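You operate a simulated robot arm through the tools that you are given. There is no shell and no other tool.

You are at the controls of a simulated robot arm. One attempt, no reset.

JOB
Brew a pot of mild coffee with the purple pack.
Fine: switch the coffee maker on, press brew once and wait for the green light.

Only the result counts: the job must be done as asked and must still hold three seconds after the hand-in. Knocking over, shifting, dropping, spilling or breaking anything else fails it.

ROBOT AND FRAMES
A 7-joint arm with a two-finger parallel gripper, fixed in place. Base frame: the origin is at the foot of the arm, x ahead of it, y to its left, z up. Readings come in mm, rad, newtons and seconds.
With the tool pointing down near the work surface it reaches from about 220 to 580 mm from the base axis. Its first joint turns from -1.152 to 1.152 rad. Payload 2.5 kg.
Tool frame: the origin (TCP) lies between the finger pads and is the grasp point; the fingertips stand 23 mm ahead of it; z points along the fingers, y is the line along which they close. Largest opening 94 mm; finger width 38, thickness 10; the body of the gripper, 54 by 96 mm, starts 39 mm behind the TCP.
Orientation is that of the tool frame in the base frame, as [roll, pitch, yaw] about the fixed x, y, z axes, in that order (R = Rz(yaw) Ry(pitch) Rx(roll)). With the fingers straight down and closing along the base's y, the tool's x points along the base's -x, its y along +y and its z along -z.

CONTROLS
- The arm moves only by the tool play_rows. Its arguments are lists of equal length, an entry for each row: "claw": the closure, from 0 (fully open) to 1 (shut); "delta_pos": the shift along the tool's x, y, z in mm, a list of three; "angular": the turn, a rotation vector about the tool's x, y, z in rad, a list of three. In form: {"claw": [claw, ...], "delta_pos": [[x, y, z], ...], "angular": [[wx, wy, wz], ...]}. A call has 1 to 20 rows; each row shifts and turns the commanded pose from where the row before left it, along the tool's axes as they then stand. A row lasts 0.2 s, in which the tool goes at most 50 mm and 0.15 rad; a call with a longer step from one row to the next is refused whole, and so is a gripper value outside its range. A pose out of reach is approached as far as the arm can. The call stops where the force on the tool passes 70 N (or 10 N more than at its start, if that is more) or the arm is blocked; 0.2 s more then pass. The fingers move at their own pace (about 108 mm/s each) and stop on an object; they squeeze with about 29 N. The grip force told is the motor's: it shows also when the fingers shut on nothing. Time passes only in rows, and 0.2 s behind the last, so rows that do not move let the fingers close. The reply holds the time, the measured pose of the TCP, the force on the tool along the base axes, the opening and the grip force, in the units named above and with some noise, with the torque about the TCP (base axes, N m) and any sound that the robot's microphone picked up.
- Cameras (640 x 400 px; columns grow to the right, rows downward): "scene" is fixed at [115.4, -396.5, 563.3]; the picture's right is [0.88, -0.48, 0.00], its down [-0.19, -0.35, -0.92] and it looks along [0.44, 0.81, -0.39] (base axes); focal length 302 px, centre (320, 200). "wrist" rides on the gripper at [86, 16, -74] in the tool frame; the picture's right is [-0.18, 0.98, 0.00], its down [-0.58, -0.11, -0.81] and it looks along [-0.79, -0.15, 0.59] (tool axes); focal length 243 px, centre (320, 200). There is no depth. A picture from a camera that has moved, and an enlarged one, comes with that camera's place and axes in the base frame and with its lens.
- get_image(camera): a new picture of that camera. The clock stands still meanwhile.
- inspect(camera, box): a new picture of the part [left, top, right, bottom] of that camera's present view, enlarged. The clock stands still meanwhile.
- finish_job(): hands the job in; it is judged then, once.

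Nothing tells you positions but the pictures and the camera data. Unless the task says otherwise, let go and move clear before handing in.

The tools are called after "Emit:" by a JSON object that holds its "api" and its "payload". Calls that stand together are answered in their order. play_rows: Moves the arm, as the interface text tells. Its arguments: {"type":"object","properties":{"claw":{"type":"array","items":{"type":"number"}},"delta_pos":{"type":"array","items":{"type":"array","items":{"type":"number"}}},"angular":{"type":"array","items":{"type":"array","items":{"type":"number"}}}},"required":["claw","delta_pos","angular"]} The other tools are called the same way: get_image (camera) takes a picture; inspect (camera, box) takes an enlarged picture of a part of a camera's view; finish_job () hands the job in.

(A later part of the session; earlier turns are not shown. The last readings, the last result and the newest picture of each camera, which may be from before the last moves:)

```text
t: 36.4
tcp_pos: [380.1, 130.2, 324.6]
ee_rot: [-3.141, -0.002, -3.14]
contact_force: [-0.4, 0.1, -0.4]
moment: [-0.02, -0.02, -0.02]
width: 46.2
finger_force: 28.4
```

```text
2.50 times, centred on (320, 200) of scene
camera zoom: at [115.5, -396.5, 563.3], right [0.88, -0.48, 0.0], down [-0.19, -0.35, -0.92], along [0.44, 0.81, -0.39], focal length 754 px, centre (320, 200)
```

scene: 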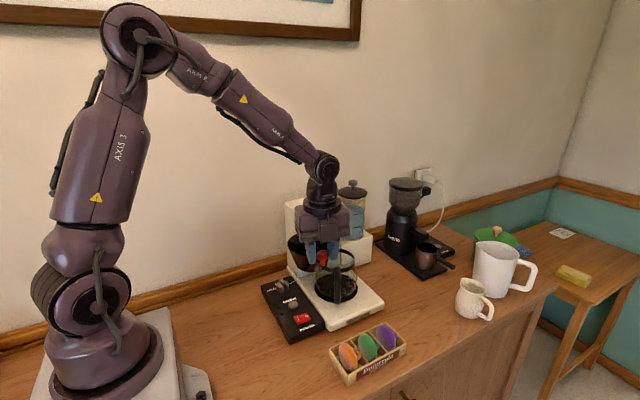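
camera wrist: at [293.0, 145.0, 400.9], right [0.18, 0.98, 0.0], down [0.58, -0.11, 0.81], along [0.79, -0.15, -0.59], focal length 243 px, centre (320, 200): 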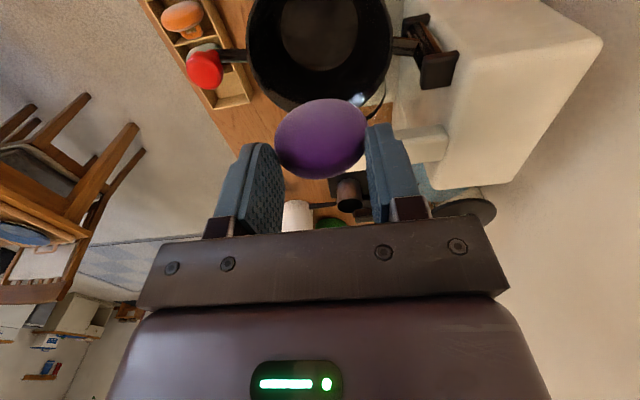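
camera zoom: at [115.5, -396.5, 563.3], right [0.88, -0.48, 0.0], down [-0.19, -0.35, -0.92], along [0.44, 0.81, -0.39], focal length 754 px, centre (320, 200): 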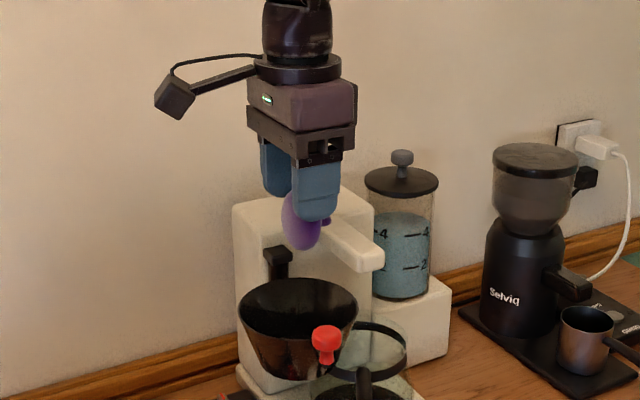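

The pack is above the basket. I'll lower it part-way in and tilt so the loop side turns up before releasing.

Emit:
{"api": "play_rows", "payload": {"claw": [1, 1, 1, 1, 1, 1, 1, 1, 1], "delta_pos": [[7, 0, 20], [5, 0, 25], [0, 0, 20], [0, 0, 15], [0, 0, 0], [0, 0, 0], [0, 0, 0], [0, 0, 0], [0, 0, 0]], "angular": [[0, 0, 0], [0, 0, 0], [0, 0, 0], [0, 0, 0], [0, -0.125, 0], [0, -0.125, 0], [0, -0.125, 0], [0, -0.125, 0], [0, 0, 0]]}}

Emit:
{"api": "get_image", "payload": {"camera": "wrist"}}

Emit:
{"api": "inspect", "payload": {"camera": "scene", "box": [230, 140, 410, 300]}}

```text
t: 38.4
tcp_pos: [367.5, 130.1, 246.3]
ee_rot: [3.139, 0.499, -3.141]
contact_force: [0.1, 0.1, -0.5]
moment: [0.03, 0.0, -0.01]
width: 45.4
finger_force: 29.7
```

```text
taken
camera wrist: at [254.7, 144.5, 270.7], right [0.16, 0.98, 0.09], down [0.12, -0.11, 0.99], along [0.98, -0.15, -0.14], focal length 243 px, centre (320, 200)
```

wrist: 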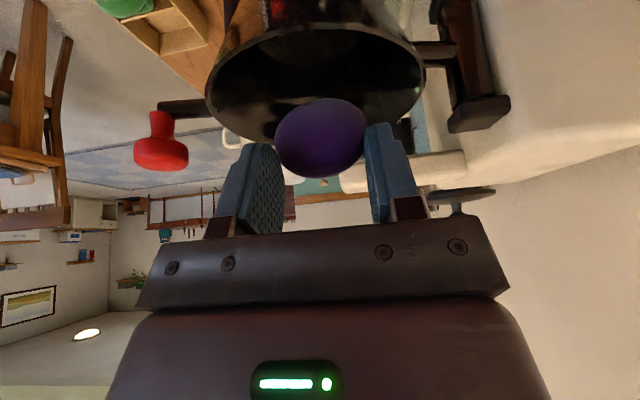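

```text
2.50 times, centred on (320, 220) of scene
camera zoom: at [115.4, -396.5, 563.3], right [0.88, -0.48, 0.0], down [-0.19, -0.35, -0.92], along [0.44, 0.81, -0.39], focal length 754 px, centre (320, 150)
```

zoom: 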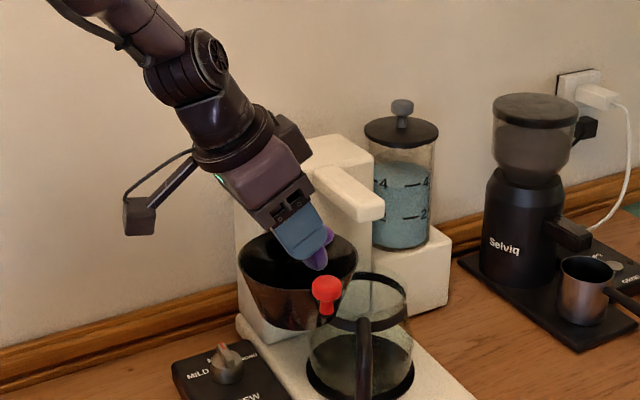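

The pack follows the tilt and is inside the rim. I'll lower it deeper, tilt a little more and release.

Emit:
{"api": "play_rows", "payload": {"claw": [1, 1, 1, 1, 1, 1], "delta_pos": [[10, 0, 6.4], [10, 0, 6.4], [9.8, 0, 6.3], [0, 0, 0], [0, 0, 0], [0, 0, 0]], "angular": [[0, 0, 0], [0, 0, 0], [0, 0, 0], [0, -0.15, 0], [0, -0.15, 0], [0, 0, 0]]}}

Emit:
{"api": "get_image", "payload": {"camera": "wrist"}}

Emit:
{"api": "inspect", "payload": {"camera": "scene", "box": [230, 140, 410, 300]}}

```text
t: 39.6
tcp_pos: [351.2, 130.8, 217.4]
ee_rot: [3.139, 0.655, 3.073]
contact_force: [-0.6, 0.7, 5.4]
moment: [-0.09, 0.09, -0.03]
width: 44.4
finger_force: 28.9
out of reach, approached as far as the arm can: row 4
stopped in row 5: the force on the tool passed its limit at 86 N (the readings are from after the stop); the commanded pose is now the measured one
```

```text
taken
camera wrist: at [237.0, 153.5, 225.3], right [0.21, 0.97, 0.11], down [-0.04, -0.11, 0.99], along [0.98, -0.21, 0.01], focal length 243 px, centre (320, 200)
```

wrist: 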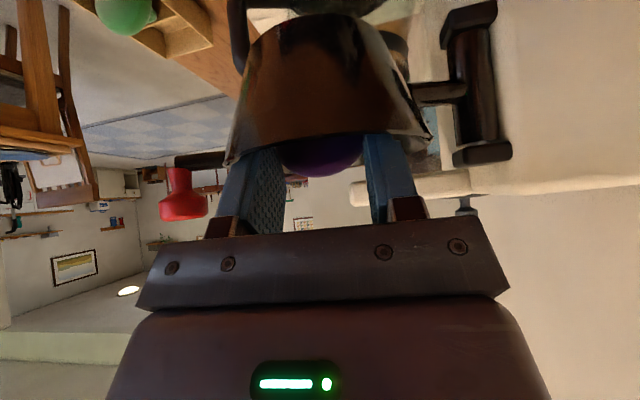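

```text
2.50 times, centred on (320, 220) of scene
camera zoom: at [115.4, -396.5, 563.3], right [0.88, -0.48, 0.0], down [-0.19, -0.35, -0.92], along [0.44, 0.81, -0.39], focal length 754 px, centre (320, 150)
```

zoom: 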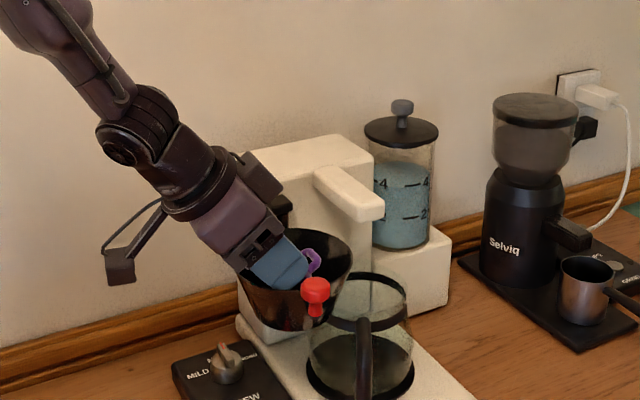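

The pack is inside the basket with its loop up, and there was light contact. I'll release with a small opening and back out along the tool axis.

Emit:
{"api": "play_rows", "payload": {"claw": [0.42, 0.4, 0.4, 0.4, 0.4, 0.4], "delta_pos": [[0, 0, 0], [0, 0, 0], [0, 0, -6], [0, 0, -12], [0, 0, -15], [0, 0, 0]], "angular": [[0, 0, 0], [0, 0, 0], [0, 0, 0], [0, 0, 0], [0, 0, 0], [0, 0, 0]]}}

Emit:
{"api": "inspect", "payload": {"camera": "scene", "box": [230, 140, 410, 300]}}

Emit:
{"api": "get_image", "payload": {"camera": "wrist"}}

```text
t: 41.0
tcp_pos: [329.1, 131.1, 242.6]
ee_rot: [3.141, 0.651, 3.072]
contact_force: [-0.1, -0.5, -0.2]
moment: [-0.01, 0.0, -0.01]
width: 56.4
finger_force: 0.1
```

```text
2.50 times, centred on (320, 220) of scene
camera zoom: at [115.4, -396.5, 563.3], right [0.88, -0.48, 0.0], down [-0.19, -0.35, -0.92], along [0.44, 0.81, -0.39], focal length 754 px, centre (320, 150)
```

zoom: 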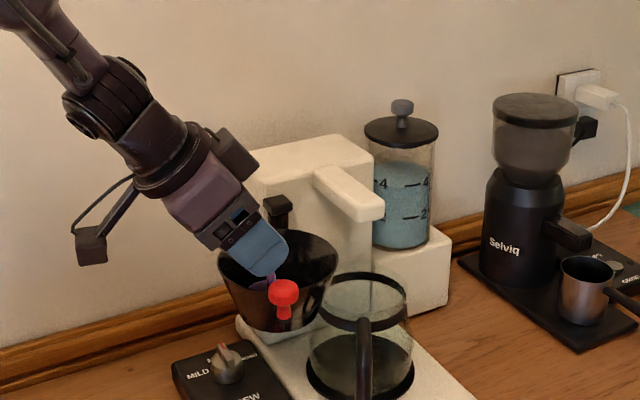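

```text
taken
camera wrist: at [216.2, 154.1, 250.6], right [0.21, 0.97, 0.11], down [-0.03, -0.11, 0.99], along [0.98, -0.22, 0.01], focal length 243 px, centre (320, 200)
```

wrist: 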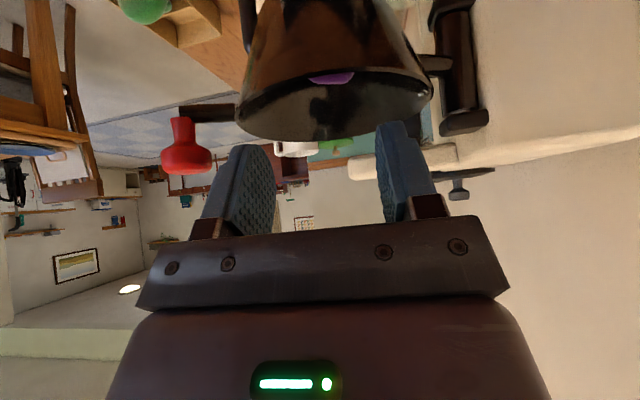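

The pack is dropped. I'll raise the arm straight up and untilt, then check the basket.

Emit:
{"api": "play_rows", "payload": {"claw": [0.4, 0.4, 0.4, 0.4, 0.4, 0.4, 0.4, 0.4, 0.4, 0.4], "delta_pos": [[-9, 0, -12], [-15, 0, -20], [-15, 0, -20], [-15, 0, -20], [0, 0, 0], [0, 0, 0], [0, 0, 0], [0, 0, 0], [0, 0, 0], [0, 0, 0]], "angular": [[0, 0, 0], [0, 0, 0], [0, 0, 0], [0, 0, 0], [0, 0.13, 0], [0, 0.13, 0], [0, 0.13, 0], [0, 0.13, 0], [0, 0.131, 0], [0, 0, 0]]}}

Emit:
{"api": "inspect", "payload": {"camera": "scene", "box": [230, 140, 410, 300]}}

Emit:
{"api": "get_image", "payload": {"camera": "wrist"}}

```text
t: 43.2
tcp_pos: [329.0, 131.2, 332.4]
ee_rot: [3.14, 0.001, 3.075]
contact_force: [0.2, 0.5, 0.5]
moment: [-0.01, -0.02, -0.01]
width: 56.5
finger_force: 0.1
```

```text
2.50 times, centred on (320, 220) of scene
camera zoom: at [115.5, -396.5, 563.3], right [0.88, -0.48, 0.0], down [-0.19, -0.35, -0.92], along [0.44, 0.81, -0.39], focal length 754 px, centre (320, 150)
```

zoom: 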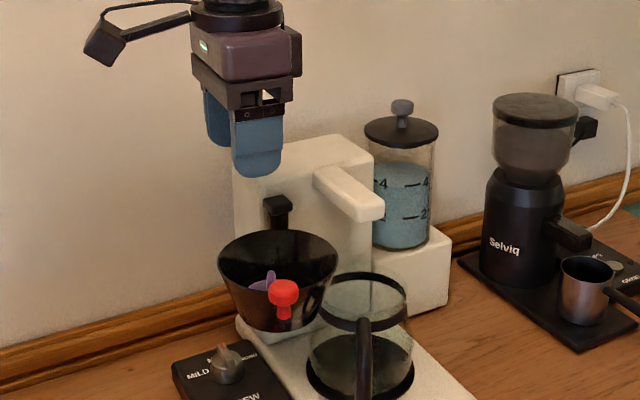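

```text
taken
camera wrist: at [243.3, 152.3, 408.5], right [0.25, 0.97, 0.0], down [0.57, -0.15, 0.81], along [0.78, -0.2, -0.59], focal length 243 px, centre (320, 200)
```

wrist: 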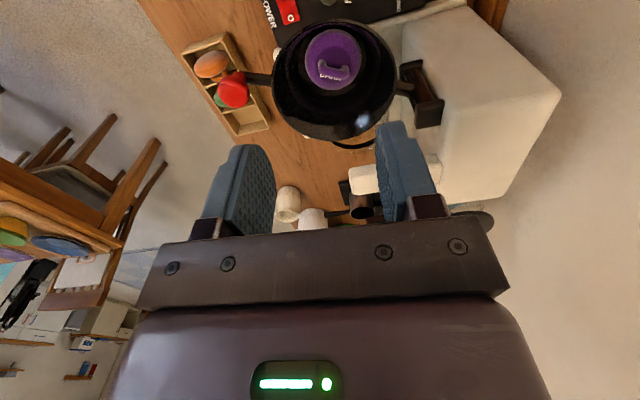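

The purple pack is lying flat in the basket with its loop up. Now I'll straddle the knob, at about (329,65), and swing the basket closed.

Emit:
{"api": "play_rows", "payload": {"claw": [0, 0, 0, 0, 0, 0, 0, 0, 0, 0, 0, 0, 0, 0, 0, 0, 0, 0], "delta_pos": [[-1.1, -16.5, 0], [-1.1, -16.5, 0], [-1.1, -16.5, 0], [-1.1, -16.5, 0], [0, 0, 0], [0, 0, 0], [0, 0, 0], [0, 0, 0], [0, 0, 0], [0, 0, 0], [0, 0, 0], [0, 0, 0], [0, 0, 0], [0, 0, 0], [0, 0, 0], [0, 0, 0], [0, 0, 0], [0, 0, 0]], "angular": [[0, 0, 0], [0, 0, 0], [0, 0, 0], [0, 0, 0], [0, 0, 0.14], [0, 0, 0.14], [0, 0, 0.14], [0, 0, 0.14], [0, 0, 0.14], [0, 0, 0.14], [0, 0, 0.14], [0, 0, 0.14], [0, 0, 0.14], [0, 0, 0.14], [0, 0, 0.14], [0, 0, 0.14], [0, 0, 0.14], [0, 0, 0]]}}

Emit:
{"api": "get_image", "payload": {"camera": "wrist"}}

Emit:
{"api": "inspect", "payload": {"camera": "scene", "box": [230, 140, 410, 300]}}

```text
t: 47.0
tcp_pos: [329.3, 66.0, 332.8]
ee_rot: [-3.141, -0.002, 1.254]
contact_force: [0.0, 0.5, -0.4]
moment: [0.01, 0.04, -0.01]
width: 94.0
finger_force: 0.1
```

```text
taken
camera wrist: at [370.9, 141.7, 408.9], right [0.88, -0.48, 0.0], down [-0.29, -0.52, 0.81], along [-0.39, -0.71, -0.59], focal length 243 px, centre (320, 200)
```

wrist: 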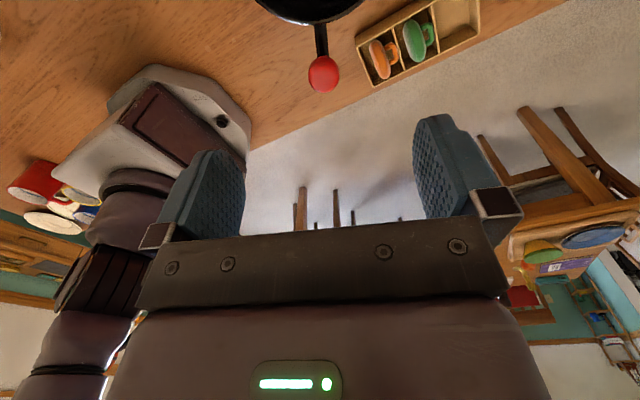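

```text
2.50 times, centred on (320, 220) of scene
camera zoom: at [115.4, -396.5, 563.3], right [0.88, -0.48, 0.0], down [-0.19, -0.35, -0.92], along [0.44, 0.81, -0.39], focal length 754 px, centre (320, 150)
```

zoom: 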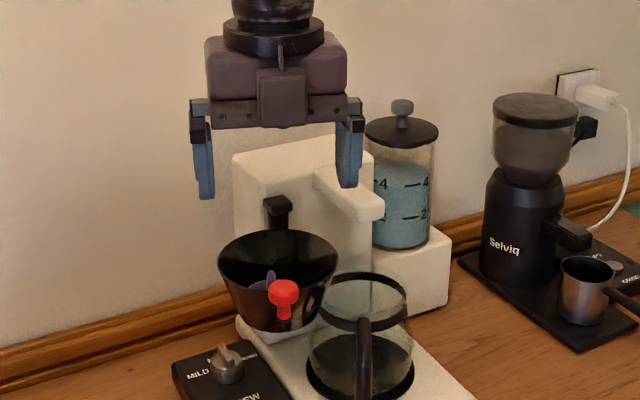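

The knob is centred between the fingers. I'll descend, narrow the gap, and begin the closing arc.

Emit:
{"api": "play_rows", "payload": {"claw": [0, 0, 0, 0, 0, 0.3, 0.5, 0.66, 0.66, 0.66], "delta_pos": [[3, 0, 25], [0, 0, 25], [0, 0, 20], [0, 0, 14], [0, 0, 10], [0, 0, 0], [0, 0, 0], [0, 0, 0], [0, 0, 0], [0, 0, 0]], "angular": [[0, 0, 0], [0, 0, 0], [0, 0, 0], [0, 0, 0], [0, 0, 0], [0, 0, 0], [0, 0, 0], [0, 0, 0], [0, 0, 0], [0, 0, 0]]}}

Emit:
{"api": "get_image", "payload": {"camera": "wrist"}}

```text
t: 49.2
tcp_pos: [331.0, 69.6, 238.6]
ee_rot: [-3.141, -0.003, 1.254]
contact_force: [-0.2, 0.3, -0.3]
moment: [0.01, 0.01, 0.03]
width: 32.0
finger_force: 0.0
```

```text
taken
camera wrist: at [371.9, 145.4, 315.1], right [0.88, -0.48, 0.0], down [-0.29, -0.52, 0.81], along [-0.39, -0.71, -0.59], focal length 243 px, centre (320, 200)
```

wrist: 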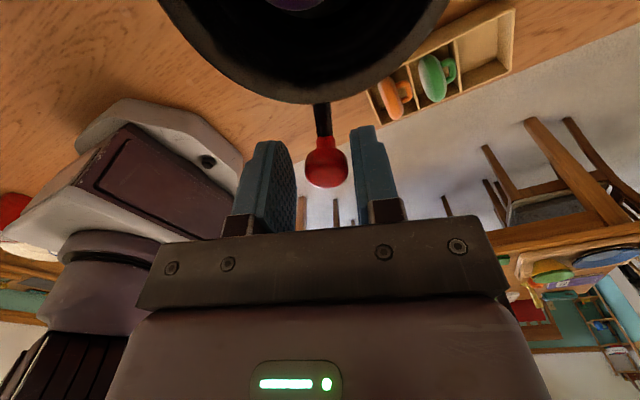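

The knob is captured. I'll swing the basket most of the way closed, then check.

Emit:
{"api": "play_rows", "payload": {"claw": [0.66, 0.66, 0.66, 0.66, 0.66, 0.66, 0.66, 0.66, 0.66, 0.66, 0.66, 0.66, 0.66, 0.66, 0.66, 0.66], "delta_pos": [[-5, 0, 0], [0.5, 13, 0], [0.5, 13, 0], [0.5, 13, 0], [0.5, 13, 0], [0.5, 13, 0], [0.5, 13, 0], [0.5, 13, 0], [0.5, 13, 0], [0.5, 13, 0], [0.5, 13, 0], [0.5, 13, 0], [0.5, 13, 0], [0.5, 13, 0], [0.5, 13, 0], [0, 0, 0]], "angular": [[0, 0, 0], [0, 0, -0.0786], [0, 0, -0.0786], [0, 0, -0.0786], [0, 0, -0.0786], [0, 0, -0.0786], [0, 0, -0.0786], [0, 0, -0.0786], [0, 0, -0.0786], [0, 0, -0.0786], [0, 0, -0.0786], [0, 0, -0.0786], [0, 0, -0.0786], [0, 0, -0.0786], [0, 0, -0.0786], [0, 0, 0]]}}

Emit:
{"api": "get_image", "payload": {"camera": "wrist"}}

Emit:
{"api": "inspect", "payload": {"camera": "scene", "box": [240, 170, 400, 270]}}

```text
t: 52.6
tcp_pos: [498.7, 104.3, 238.4]
ee_rot: [3.139, -0.001, 2.357]
contact_force: [-0.3, 0.6, 0.0]
moment: [0.03, -0.02, -0.04]
width: 32.2
finger_force: 0.1
```

```text
taken
camera wrist: at [446.8, 175.8, 315.1], right [0.83, 0.56, 0.0], down [0.33, -0.49, 0.81], along [0.46, -0.66, -0.59], focal length 243 px, centre (320, 200)
```

wrist: 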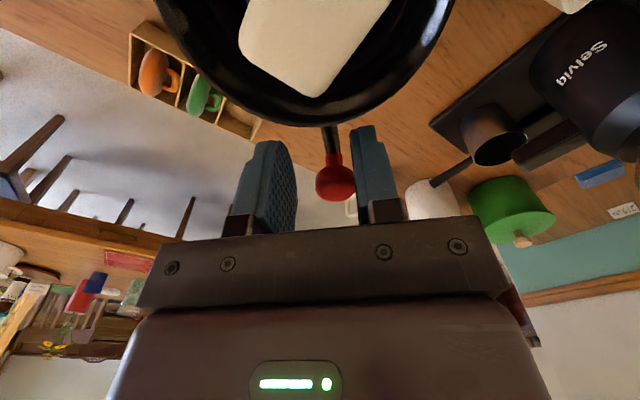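

```text
4.00 times, centred on (320, 220) of scene
camera zoom: at [115.5, -396.5, 563.3], right [0.88, -0.48, 0.0], down [-0.19, -0.35, -0.92], along [0.44, 0.81, -0.39], focal length 1207 px, centre (320, 120)
```

zoom: 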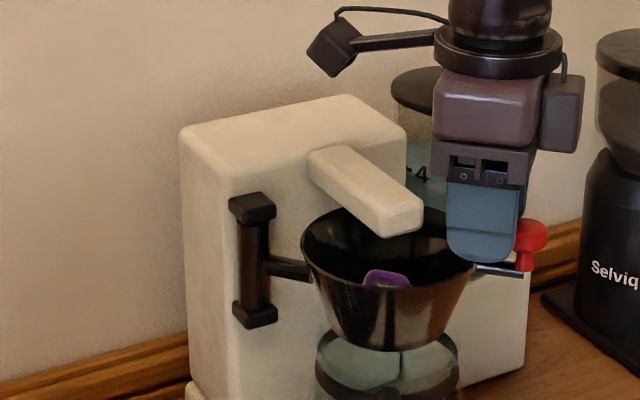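

The basket is back in its original closed position under the spout, with the pack inside. I'll open slightly and lift off.

Emit:
{"api": "play_rows", "payload": {"claw": [0.5, 0.3, 0.3, 0.3, 0.3, 0.3, 0.3], "delta_pos": [[0, 0, 0], [0, 0, 0], [0, 0, -15], [0, 0, -25], [0, 0, -30], [0, 0, -30], [0, 0, 0]], "angular": [[0, 0, 0], [0, 0, 0], [0, 0, 0], [0, 0, 0], [0, 0, 0], [0, 0, 0], [0, 0, 0]]}}

Emit:
{"api": "inspect", "payload": {"camera": "scene", "box": [240, 170, 400, 270]}}

Emit:
{"api": "inspect", "payload": {"camera": "scene", "box": [250, 260, 410, 360]}}

```text
t: 54.2
tcp_pos: [496.4, 106.1, 338.4]
ee_rot: [3.14, 0.002, 2.356]
contact_force: [0.0, -0.2, 0.1]
moment: [-0.02, -0.02, 0.0]
width: 65.7
finger_force: 0.0
```

```text
4.00 times, centred on (320, 220) of scene
camera zoom: at [115.4, -396.5, 563.3], right [0.88, -0.48, 0.0], down [-0.19, -0.35, -0.92], along [0.44, 0.81, -0.39], focal length 1207 px, centre (320, 120)
```

zoom: 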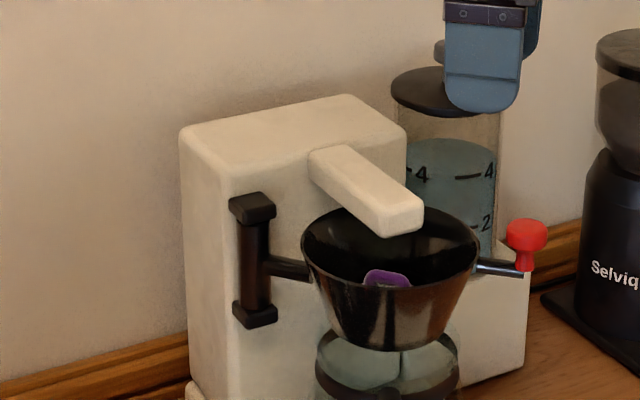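

```text
4.00 times, centred on (330, 310) of scene
camera zoom: at [115.4, -396.5, 563.3], right [0.88, -0.48, 0.0], down [-0.19, -0.35, -0.92], along [0.44, 0.81, -0.39], focal length 1207 px, centre (280, -240)
```

zoom: 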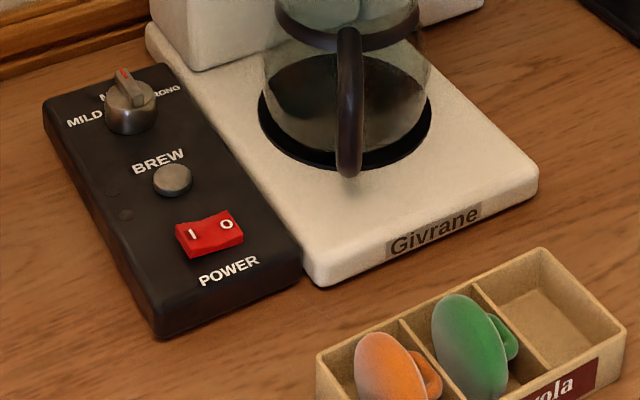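

Everything is in place. Next is the strength dial, near (332,210) and currently at MED. I'll move in for a close view.

Emit:
{"api": "play_rows", "payload": {"claw": [0, 0, 0, 0, 0, 0, 0, 0, 0, 0, 0, 0, 0, 0, 0], "delta_pos": [[35, -8.8, 0], [35, -8.8, 0], [35, -8.8, 0], [35, -8.8, 0], [35, -8.8, 0], [35, -8.8, 0], [0, 0, 0], [0, 0, 0], [0, 0, 0], [0, 0, 0], [0, 0, 0], [0, 0, 0], [0, 0, 30], [0, 0, 30], [0, 0, 0]], "angular": [[0, 0, 0], [0, 0, 0], [0, 0, 0], [0, 0, 0], [0, 0, 0], [0, 0, 0], [0, 0, -0.131], [0, 0, -0.131], [0, 0, -0.131], [0, 0, -0.131], [0, 0, -0.131], [0, 0, -0.131], [0, 0, 0], [0, 0, 0], [0, 0, 0]]}}

Emit:
{"api": "get_image", "payload": {"camera": "wrist"}}

Emit:
{"api": "inspect", "payload": {"camera": "wrist", "box": [160, 0, 400, 150]}}

```text
t: 57.4
tcp_pos: [312.2, 217.2, 280.8]
ee_rot: [3.139, 0.003, -3.141]
contact_force: [0.0, -0.5, 0.8]
moment: [0.01, 0.02, -0.03]
width: 94.1
finger_force: 0.0
```

```text
taken
camera wrist: at [224.9, 232.0, 355.8], right [0.18, 0.98, 0.0], down [0.58, -0.11, 0.81], along [0.79, -0.15, -0.59], focal length 243 px, centre (320, 200)
```

wrist: 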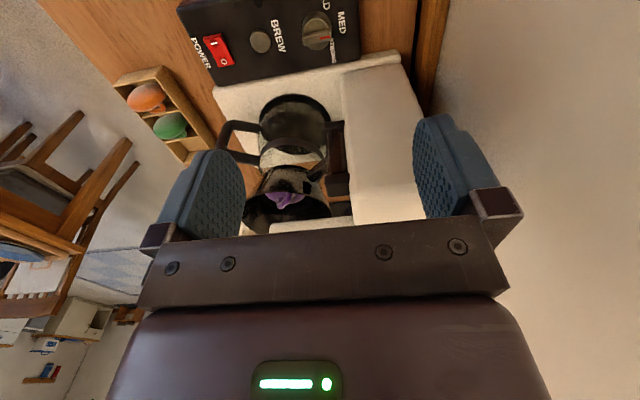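

```text
2.67 times, centred on (280, 75) of wrist
camera zoom: at [224.9, 232.0, 355.8], right [0.18, 0.98, 0.0], down [0.58, -0.11, 0.81], along [0.79, -0.15, -0.59], focal length 647 px, centre (427, 533)
```

zoom: 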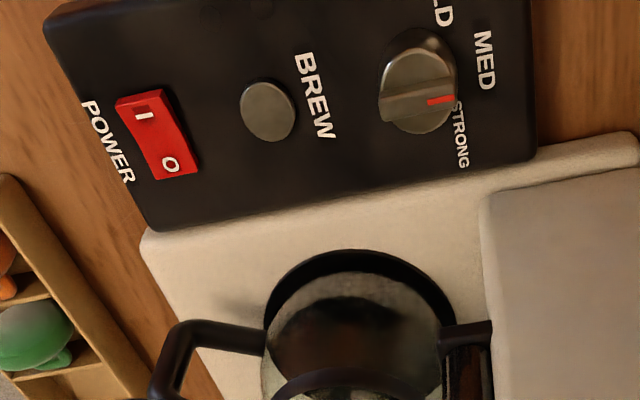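

Emit:
{"api": "inspect", "payload": {"camera": "scene", "box": [262, 268, 302, 298]}}

Emit:
{"api": "inspect", "payload": {"camera": "wrist", "box": [280, 0, 360, 60]}}

```text
13.33 times, centred on (282, 283) of scene
camera zoom: at [115.4, -396.5, 563.3], right [0.88, -0.48, 0.0], down [-0.19, -0.35, -0.92], along [0.44, 0.81, -0.39], focal length 4023 px, centre (827, -907)
```

zoom: 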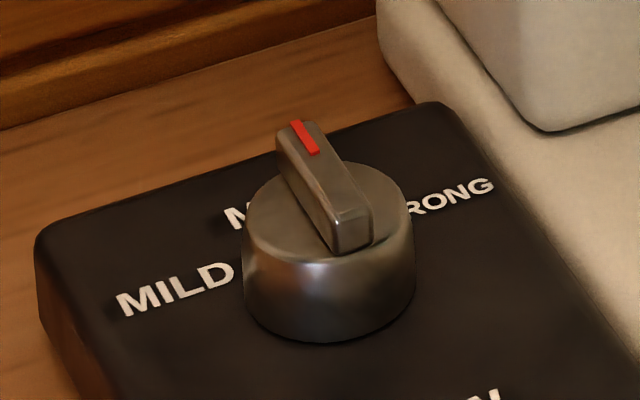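

```text
6.67 times, centred on (320, 30) of wrist
camera zoom: at [224.9, 232.0, 355.8], right [0.18, 0.98, 0.0], down [0.58, -0.11, 0.81], along [0.79, -0.15, -0.59], focal length 1618 px, centre (320, 1333)
```

zoom: 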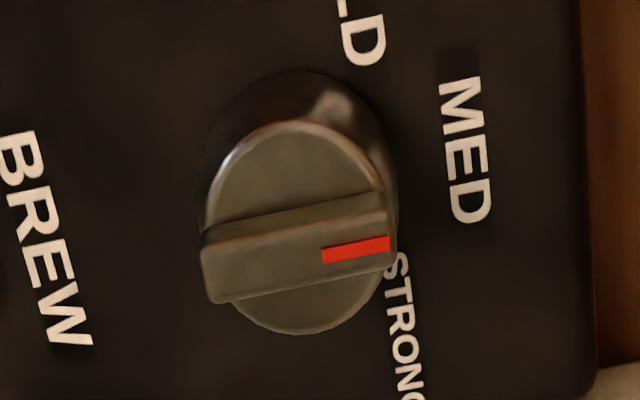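

The bar on the dial points to MED, with its top at about (331,209,61). The hinge post is close, so I'll use fingers closing along x with a slight tilt to keep the gripper body clear, and hover first.

Emit:
{"api": "play_rows", "payload": {"claw": [0.3, 0.6, 0.6, 0.6, 0.6, 0.6, 0.6, 0.6, 0.6, 0.6, 0.6, 0.6, 0.6, 0.6, 0.6], "delta_pos": [[0, 0, 0], [0, 0, 0], [0, 0, 0], [0, 0, 0], [0, 0, 0], [0, 0, 0], [0, 0, 0], [0, 0, 0], [0, 0, 0], [0, 0, 0], [0, 0, 0], [0, 0, 0], [0, 0, 0], [0, 0, 0], [0, 0, 0]], "angular": [[0, 0, 0.1309], [0, 0, 0.1309], [0, 0, 0.1309], [0, 0, 0.1309], [0, 0, 0.1309], [0, 0, 0.1309], [0, 0, 0.1309], [0, 0, 0.1309], [0, 0, 0.1309], [0, 0, 0.1309], [0, 0, 0.1309], [0, 0, 0.1309], [-0.13, 0, 0], [-0.13, 0, 0], [0, 0, 0]]}}

Emit:
{"api": "play_rows", "payload": {"claw": [0.6, 0.6, 0.6, 0.6, 0.6], "delta_pos": [[-2, -5.9, 34.9], [-2, -5.9, 34.9], [-2, -5.9, 34.9], [-2, -5.9, 34.9], [0, 0, 0]], "angular": [[0, 0, 0], [0, 0, 0], [0, 0, 0], [0, 0, 0], [0, 0, 0]]}}

Emit:
{"api": "get_image", "payload": {"camera": "wrist"}}

Emit:
{"api": "inspect", "payload": {"camera": "scene", "box": [230, 200, 350, 320]}}

```text
t: 60.6
tcp_pos: [311.4, 214.8, 279.3]
ee_rot: [2.879, -0.003, 1.57]
contact_force: [0.5, 0.6, 0.9]
moment: [0.01, -0.01, 0.0]
width: 37.7
finger_force: 0.0
```

```text
t: 61.8
tcp_pos: [324.8, 207.6, 137.8]
ee_rot: [2.88, -0.001, 1.571]
contact_force: [-0.4, -0.9, 1.4]
moment: [-0.01, -0.02, 0.02]
width: 37.5
finger_force: 0.1
```

```text
taken
camera wrist: at [320.7, 292.8, 215.7], right [0.95, -0.19, 0.25], down [-0.31, -0.58, 0.75], along [0.01, -0.79, -0.61], focal length 243 px, centre (320, 200)
```

wrist: 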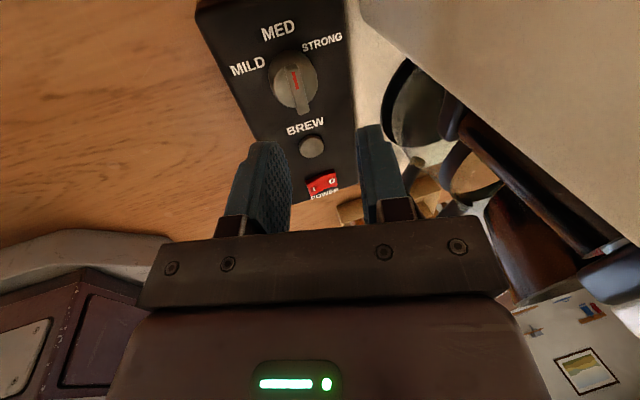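

```text
3.33 times, centred on (290, 260) of scene
camera zoom: at [115.4, -396.5, 563.3], right [0.88, -0.48, 0.0], down [-0.19, -0.35, -0.92], along [0.44, 0.81, -0.39], focal length 1006 px, centre (420, 0)
```

zoom: 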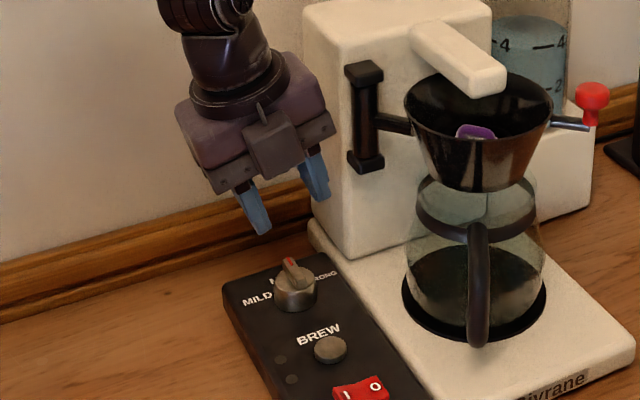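

The fingers are lined up with the dial bar. I'll descend carefully to straddle it.

Emit:
{"api": "play_rows", "payload": {"claw": [0.6, 0.6, 0.6, 0.6, 0.6], "delta_pos": [[1, -4, 15], [1, -4, 15], [1, -3, 11], [0, -2, 7.5], [0, 0, 0]], "angular": [[0, 0, 0], [0, 0, 0], [0, 0, 0], [0, 0, 0], [0, 0, 0]]}}

Emit:
{"api": "get_image", "payload": {"camera": "wrist"}}

Emit:
{"api": "inspect", "payload": {"camera": "scene", "box": [250, 240, 330, 300]}}

```text
t: 63.0
tcp_pos: [324.5, 210.7, 87.3]
ee_rot: [2.879, -0.001, 1.57]
contact_force: [-0.8, -0.2, -0.3]
moment: [-0.03, 0.01, 0.01]
width: 37.8
finger_force: 0.0
```

```text
taken
camera wrist: at [320.6, 295.9, 165.4], right [0.95, -0.18, 0.25], down [-0.31, -0.58, 0.75], along [0.01, -0.79, -0.61], focal length 243 px, centre (320, 200)
```

wrist: 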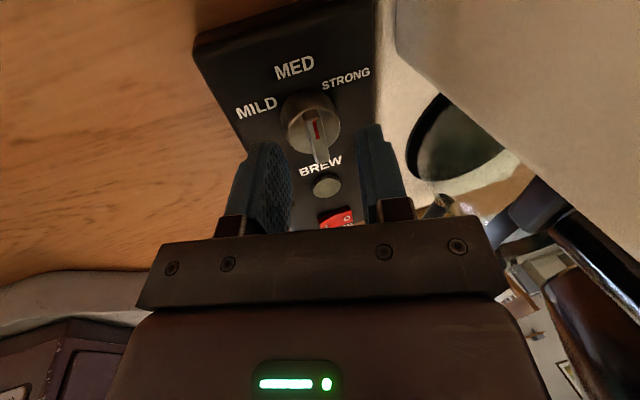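

```text
6.67 times, centred on (290, 270) of scene
camera zoom: at [115.4, -396.5, 563.3], right [0.88, -0.48, 0.0], down [-0.19, -0.35, -0.92], along [0.44, 0.81, -0.39], focal length 2011 px, centre (520, -267)
```

zoom: 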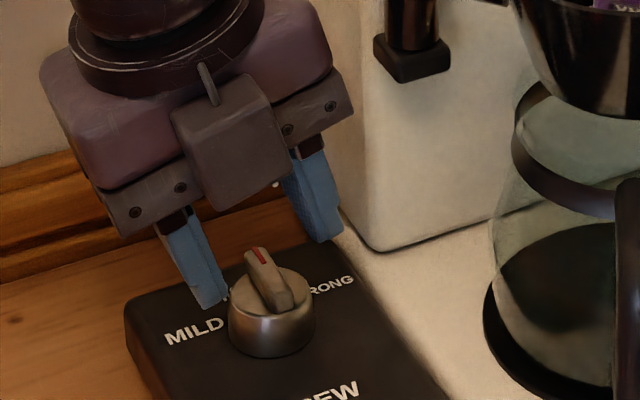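

Clearances look good. I'll go the last few millimetres down and close gently on the bar.

Emit:
{"api": "play_rows", "payload": {"claw": [0.6, 0.6, 0.6, 0.75, 0.85, 1, 1, 1], "delta_pos": [[0, -0.5, 4], [0, -0.7, 4.3], [0, 0, 0], [0, 0, 0], [0, 0, 0], [0, 0, 0], [0, 0, 0], [0, 0, 0]], "angular": [[0, 0, 0], [0, 0, 0], [0, 0, 0], [0, 0, 0], [0, 0, 0], [0, 0, 0], [0, 0, 0], [0, 0, 0]]}}

Emit:
{"api": "get_image", "payload": {"camera": "wrist"}}

Emit:
{"api": "inspect", "payload": {"camera": "scene", "box": [250, 240, 330, 300]}}

```text
t: 64.8
tcp_pos: [326.2, 211.0, 79.2]
ee_rot: [2.877, -0.002, 1.57]
contact_force: [8.8, 1.8, -5.6]
moment: [-0.2, -0.03, 0.05]
width: 9.5
finger_force: 44.8
```

```text
taken
camera wrist: at [321.6, 296.0, 157.3], right [0.95, -0.19, 0.25], down [-0.32, -0.58, 0.75], along [0.01, -0.79, -0.61], focal length 243 px, centre (320, 200)
```

wrist: 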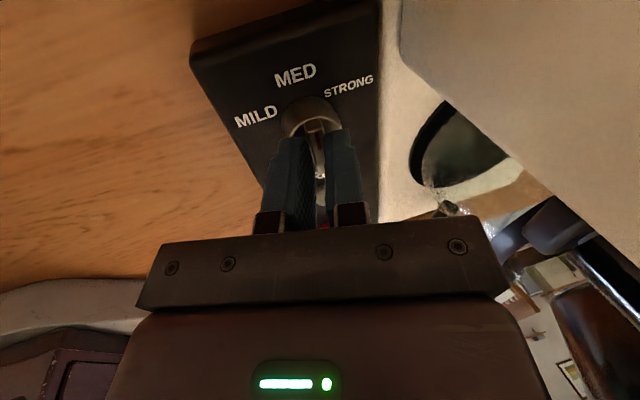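

```text
6.67 times, centred on (290, 270) of scene
camera zoom: at [115.5, -396.5, 563.4], right [0.88, -0.48, 0.0], down [-0.19, -0.35, -0.92], along [0.44, 0.81, -0.39], focal length 2011 px, centre (520, -267)
```

zoom: 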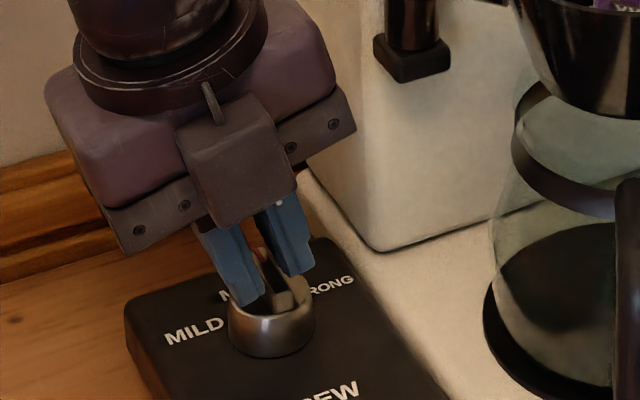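

The bar is gripped at 9.5 mm. I'll turn it counter-clockwise toward MILD, starting with 30°.

Emit:
{"api": "play_rows", "payload": {"claw": [1, 1, 1, 1, 1, 1], "delta_pos": [[0, 1.2, 0], [-0.77, 0, 0], [-0.77, 0, 0], [-0.77, 0, 0], [-0.77, 0, 0], [0, 0, 0]], "angular": [[0, 0, 0], [0, 0.0337, -0.1265], [0, 0.0337, -0.1265], [0, 0.0337, -0.1265], [0, 0.0337, -0.1265], [0, 0, 0]]}}

Emit:
{"api": "get_image", "payload": {"camera": "wrist"}}

Emit:
{"api": "inspect", "payload": {"camera": "scene", "box": [250, 240, 330, 300]}}

```text
t: 66.2
tcp_pos: [326.4, 208.0, 79.7]
ee_rot: [2.882, -0.002, 2.097]
contact_force: [-1.4, -1.0, -7.8]
moment: [0.11, 0.33, -0.04]
width: 9.3
finger_force: 44.5
```

```text
taken
camera wrist: at [279.4, 279.8, 157.4], right [0.91, 0.32, 0.25], down [0.02, -0.66, 0.75], along [0.4, -0.68, -0.61], focal length 243 px, centre (320, 200)
```

wrist: 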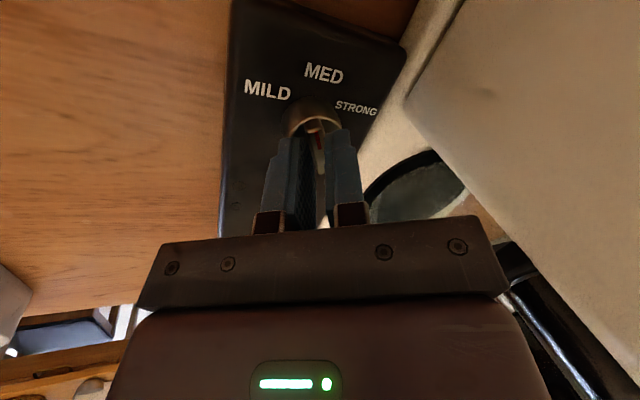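

```text
6.67 times, centred on (290, 270) of scene
camera zoom: at [115.5, -396.5, 563.4], right [0.88, -0.48, 0.0], down [-0.19, -0.35, -0.92], along [0.44, 0.81, -0.39], focal length 2011 px, centre (520, -267)
```

zoom: 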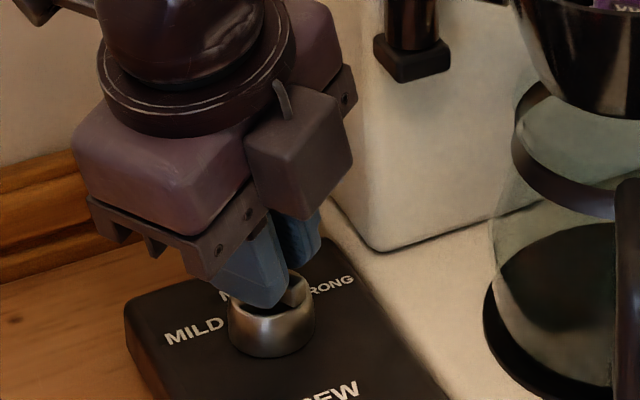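

It's turning smoothly with low force. I'll turn another 30°.

Emit:
{"api": "play_rows", "payload": {"claw": [1, 1, 1, 1, 1], "delta_pos": [[-0.77, 0, 0], [-0.77, 0, 0], [-0.77, 0, 0], [-0.77, 0, 0], [0, 0, 0]], "angular": [[0, 0.0337, -0.1265], [0, 0.0337, -0.1265], [0, 0.0337, -0.1265], [0, 0.0337, -0.1265], [0, 0, 0]]}}

Emit:
{"api": "get_image", "payload": {"camera": "wrist"}}

Emit:
{"api": "inspect", "payload": {"camera": "scene", "box": [250, 240, 330, 300]}}

```text
t: 67.4
tcp_pos: [328.9, 205.0, 79.5]
ee_rot: [2.881, -0.003, 2.621]
contact_force: [-27.7, -8.5, 31.4]
moment: [-0.43, 0.1, -0.03]
width: 9.3
finger_force: 44.8
```

```text
taken
camera wrist: at [250.9, 244.2, 157.5], right [0.63, 0.73, 0.25], down [0.35, -0.56, 0.75], along [0.69, -0.39, -0.61], focal length 243 px, centre (320, 200)
```

wrist: 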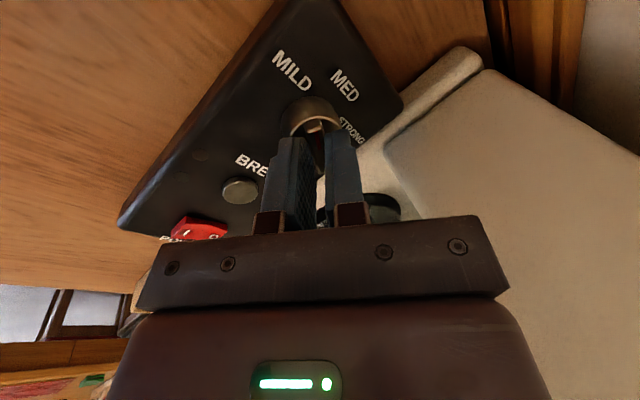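

```text
6.67 times, centred on (290, 270) of scene
camera zoom: at [115.3, -396.5, 563.3], right [0.88, -0.48, 0.0], down [-0.19, -0.35, -0.92], along [0.44, 0.81, -0.39], focal length 2011 px, centre (520, -267)
```

zoom: 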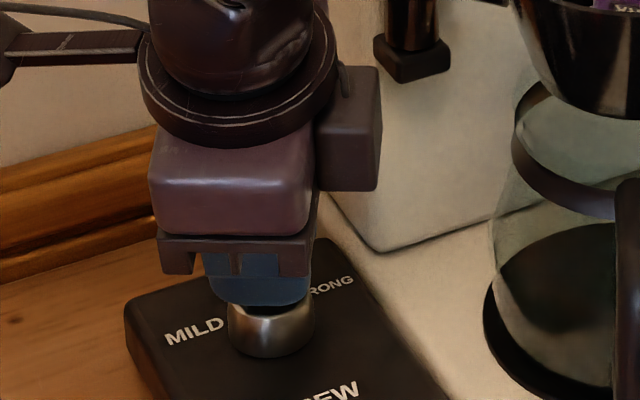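

The bar has been turned about 60°. I'll open, lift up and check where the pointer landed.

Emit:
{"api": "play_rows", "payload": {"claw": [0.85, 0.75, 0.7, 0.65, 0.65, 0.65, 0.65], "delta_pos": [[0, 0, 0], [0, 0, 0], [0, 1.3, -5], [0, 3.8, -14.5], [0, 5, -19], [0, 5, -19], [0, 0, 0]], "angular": [[0, 0, 0], [0, 0, 0], [0, 0, 0], [0, 0, 0], [0, 0, 0], [0, 0, 0], [0, 0, 0]]}}

Emit:
{"api": "get_image", "payload": {"camera": "wrist"}}

Emit:
{"api": "inspect", "payload": {"camera": "wrist", "box": [200, 0, 400, 150]}}

Emit:
{"api": "inspect", "payload": {"camera": "scene", "box": [250, 240, 330, 300]}}

```text
t: 69.0
tcp_pos: [328.7, 204.4, 138.8]
ee_rot: [2.878, -0.001, 2.618]
contact_force: [-0.1, -0.5, -0.9]
moment: [0.01, -0.01, 0.04]
width: 32.7
finger_force: 0.0
```

```text
taken
camera wrist: at [251.0, 243.9, 217.3], right [0.63, 0.73, 0.25], down [0.35, -0.56, 0.75], along [0.69, -0.39, -0.61], focal length 243 px, centre (320, 200)
```

wrist: 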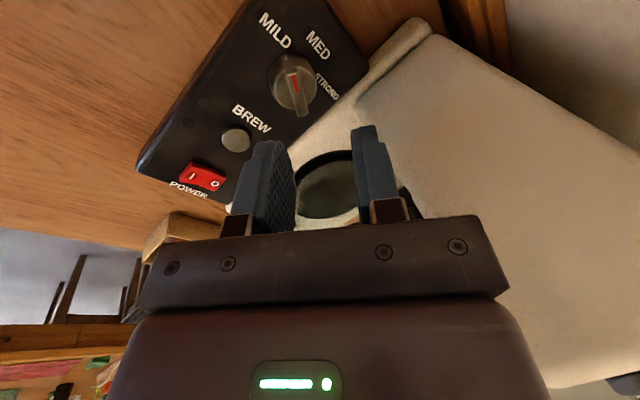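

```text
2.67 times, centred on (300, 75) of wrist
camera zoom: at [251.0, 243.9, 217.3], right [0.63, 0.73, 0.25], down [0.35, -0.56, 0.75], along [0.69, -0.39, -0.61], focal length 647 px, centre (373, 533)
```

zoom: 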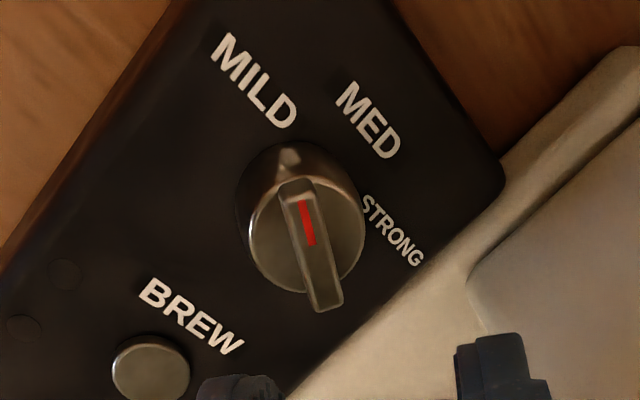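

```text
6.67 times, centred on (290, 270) of scene
camera zoom: at [115.4, -396.5, 563.3], right [0.88, -0.48, 0.0], down [-0.19, -0.35, -0.92], along [0.44, 0.81, -0.39], focal length 2011 px, centre (520, -267)
```

zoom: 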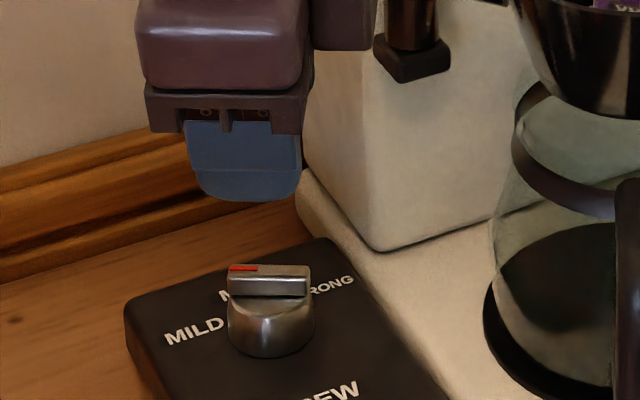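

The pointer is at about 60° toward MILD, lining up with the label. Next is the power switch, so I'll look at it closely while moving there with the fingers closed.

Emit:
{"api": "inspect", "payload": {"camera": "scene", "box": [280, 295, 330, 335]}}

Emit:
{"api": "play_rows", "payload": {"claw": [0.7, 0.8, 0.9, 1, 1, 1, 1, 1, 1, 1, 1, 1, 1, 1, 1, 1, 1, 1], "delta_pos": [[0, 5, -19], [0, 5, -19], [0, 5, -19], [0, 0, 0], [0, 0, 0], [0, 0, 0], [0, 0, 0], [0, 0, 0], [0, 0, 0], [0, 0, 0], [0, 0, 0], [0, 0, 0], [0, 0, 0], [-28, -2.5, 0], [-28, -2.5, 0], [-28, -2.5, 20], [-30, -2.5, 20], [0, 0, 0]], "angular": [[0, 0, 0], [0, 0, 0], [0, 0, 0], [0, -0.0337, 0.1265], [0, -0.0337, 0.1265], [0, -0.0337, 0.1265], [0, -0.0337, 0.1265], [0, -0.0337, 0.1265], [0, -0.0337, 0.1265], [0, -0.0337, 0.1265], [0, -0.0337, 0.1265], [0.13, 0, 0], [0.13, 0, 0], [0, 0, 0], [0, 0, 0], [0, 0, 0], [0, 0, 0], [0, 0, 0]]}}

Emit:
{"api": "get_image", "payload": {"camera": "wrist"}}

Emit:
{"api": "inspect", "payload": {"camera": "scene", "box": [240, 230, 360, 330]}}

```text
10.00 times, centred on (305, 315) of scene
camera zoom: at [115.4, -396.5, 563.3], right [0.88, -0.48, 0.0], down [-0.19, -0.35, -0.92], along [0.44, 0.81, -0.39], focal length 3017 px, centre (470, -950)
```

zoom: 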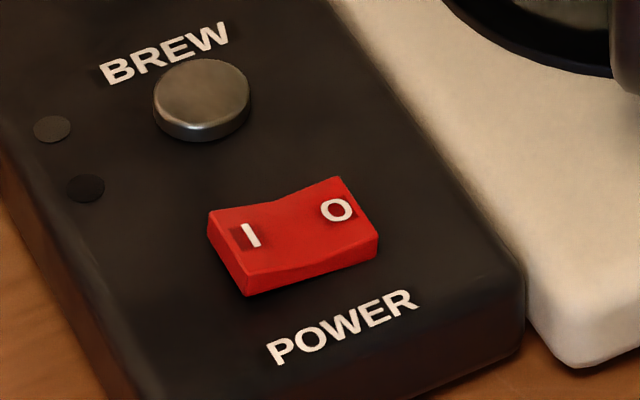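

```text
t: 72.8
tcp_pos: [319.8, 90.1, 158.8]
ee_rot: [3.14, -0.002, 1.57]
contact_force: [-0.8, 0.3, 0.6]
moment: [0.03, 0.01, 0.02]
width: 0.1
finger_force: 28.8
```

```text
taken
camera wrist: at [334.9, 174.4, 235.1], right [0.98, -0.18, 0.0], down [-0.11, -0.58, 0.81], along [-0.15, -0.79, -0.59], focal length 243 px, centre (320, 200)
```

wrist: 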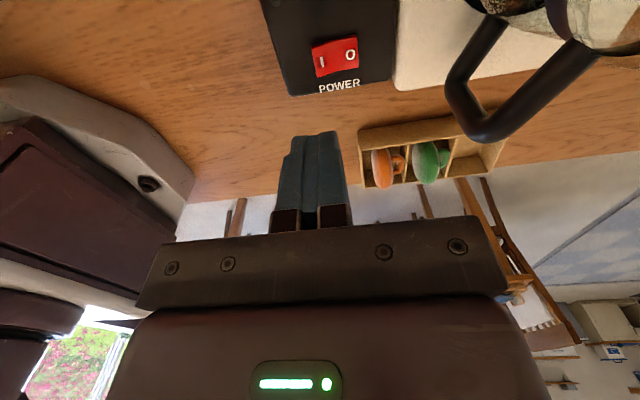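

```text
4.00 times, centred on (300, 280) of scene
camera zoom: at [115.4, -396.5, 563.3], right [0.88, -0.48, 0.0], down [-0.19, -0.35, -0.92], along [0.44, 0.81, -0.39], focal length 1207 px, centre (400, -120)
```

zoom: 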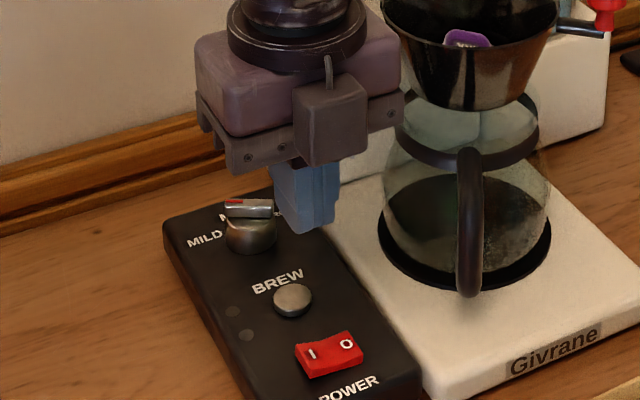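

The I side of the rocker is raised, so the machine is off. I'll bring the closed fingertips down on the I half, near (317,90).

Emit:
{"api": "play_rows", "payload": {"claw": [1, 1, 1, 1, 1, 1, 1, 1, 1, 1], "delta_pos": [[0, -2.8, 25], [0, 0, 25], [0, 0, 20], [0, 0, 10], [0, 0, 3], [0, 0, 2], [0, 0, 2], [0, 0, 1.5], [0, 0, 1.5], [0, 0, 0]], "angular": [[0, 0, 0], [0, 0, 0], [0, 0, 0], [0, 0, 0], [0, 0, 0], [0, 0, 0], [0, 0, 0], [0, 0, 0], [0, 0, 0], [0, 0, 0]]}}

Emit:
{"api": "inspect", "payload": {"camera": "scene", "box": [270, 280, 340, 335]}}

```text
t: 75.0
tcp_pos: [317.7, 92.5, 68.9]
ee_rot: [3.14, -0.001, 1.57]
contact_force: [0.6, -0.7, 0.0]
moment: [-0.02, 0.01, 0.03]
width: 0.2
finger_force: 28.9
```

```text
7.27 times, centred on (305, 308) of scene
camera zoom: at [115.4, -396.5, 563.3], right [0.88, -0.48, 0.0], down [-0.19, -0.35, -0.92], along [0.44, 0.81, -0.39], focal length 2194 px, centre (429, -582)
```

zoom: 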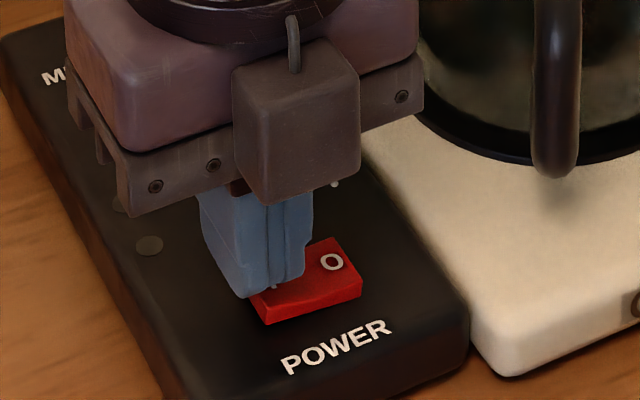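

Emit:
{"api": "play_rows", "payload": {"claw": [1, 1, 1, 1, 1, 1], "delta_pos": [[0, 0, 1], [0, 0, 1], [0, 0, 1], [0, 0, 1], [0, 0, 1], [0, 0, 0]], "angular": [[0, 0, 0], [0, 0, 0], [0, 0, 0], [0, 0, 0], [0, 0, 0], [0, 0, 0]]}}

Emit:
{"api": "inspect", "payload": {"camera": "scene", "box": [270, 280, 340, 335]}}

```text
t: 76.4
tcp_pos: [316.9, 90.4, 63.8]
ee_rot: [3.139, -0.001, 1.573]
contact_force: [0.4, -0.3, -0.3]
moment: [0.0, 0.0, 0.04]
width: 0.0
finger_force: 28.8
```

```text
7.27 times, centred on (305, 308) of scene
camera zoom: at [115.4, -396.5, 563.3], right [0.88, -0.48, 0.0], down [-0.19, -0.35, -0.92], along [0.44, 0.81, -0.39], focal length 2194 px, centre (429, -582)
```

zoom: 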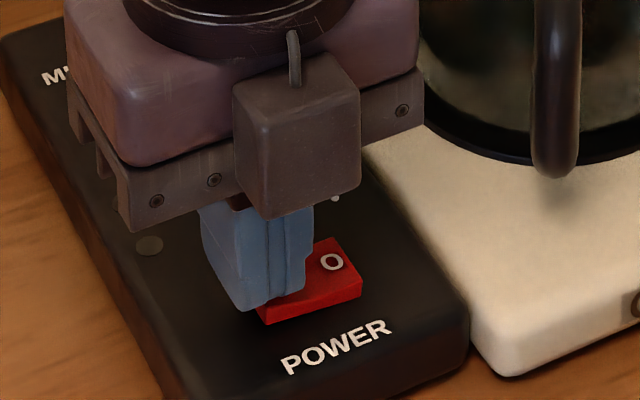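

Emit:
{"api": "play_rows", "payload": {"claw": [1, 1, 1, 1, 1], "delta_pos": [[0, 0, 1], [0, 0, 1], [0, 0, 1], [0, 0, 1], [0, 0, 0]], "angular": [[0, 0, 0], [0, 0, 0], [0, 0, 0], [0, 0, 0], [0, 0, 0]]}}

Emit:
{"api": "inspect", "payload": {"camera": "scene", "box": [270, 280, 340, 335]}}

```text
t: 77.7
tcp_pos: [316.9, 91.3, 60.7]
ee_rot: [3.138, -0.003, 1.57]
contact_force: [-3.7, -0.1, 12.9]
moment: [-0.18, -0.03, -0.06]
width: 0.0
finger_force: 28.7
stopped in row 5: the force on the tool passed its limit at 72 N (the readings are from after the stop); the commanded pose is now the measured one
```

```text
7.27 times, centred on (305, 308) of scene
camera zoom: at [115.4, -396.5, 563.4], right [0.88, -0.48, 0.0], down [-0.19, -0.35, -0.92], along [0.44, 0.81, -0.39], focal length 2194 px, centre (429, -582)
```

zoom: 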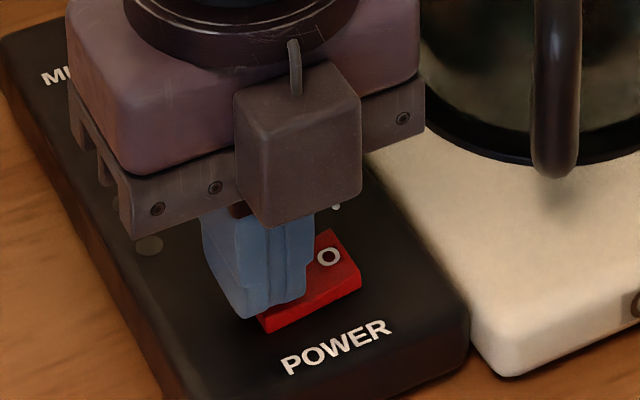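

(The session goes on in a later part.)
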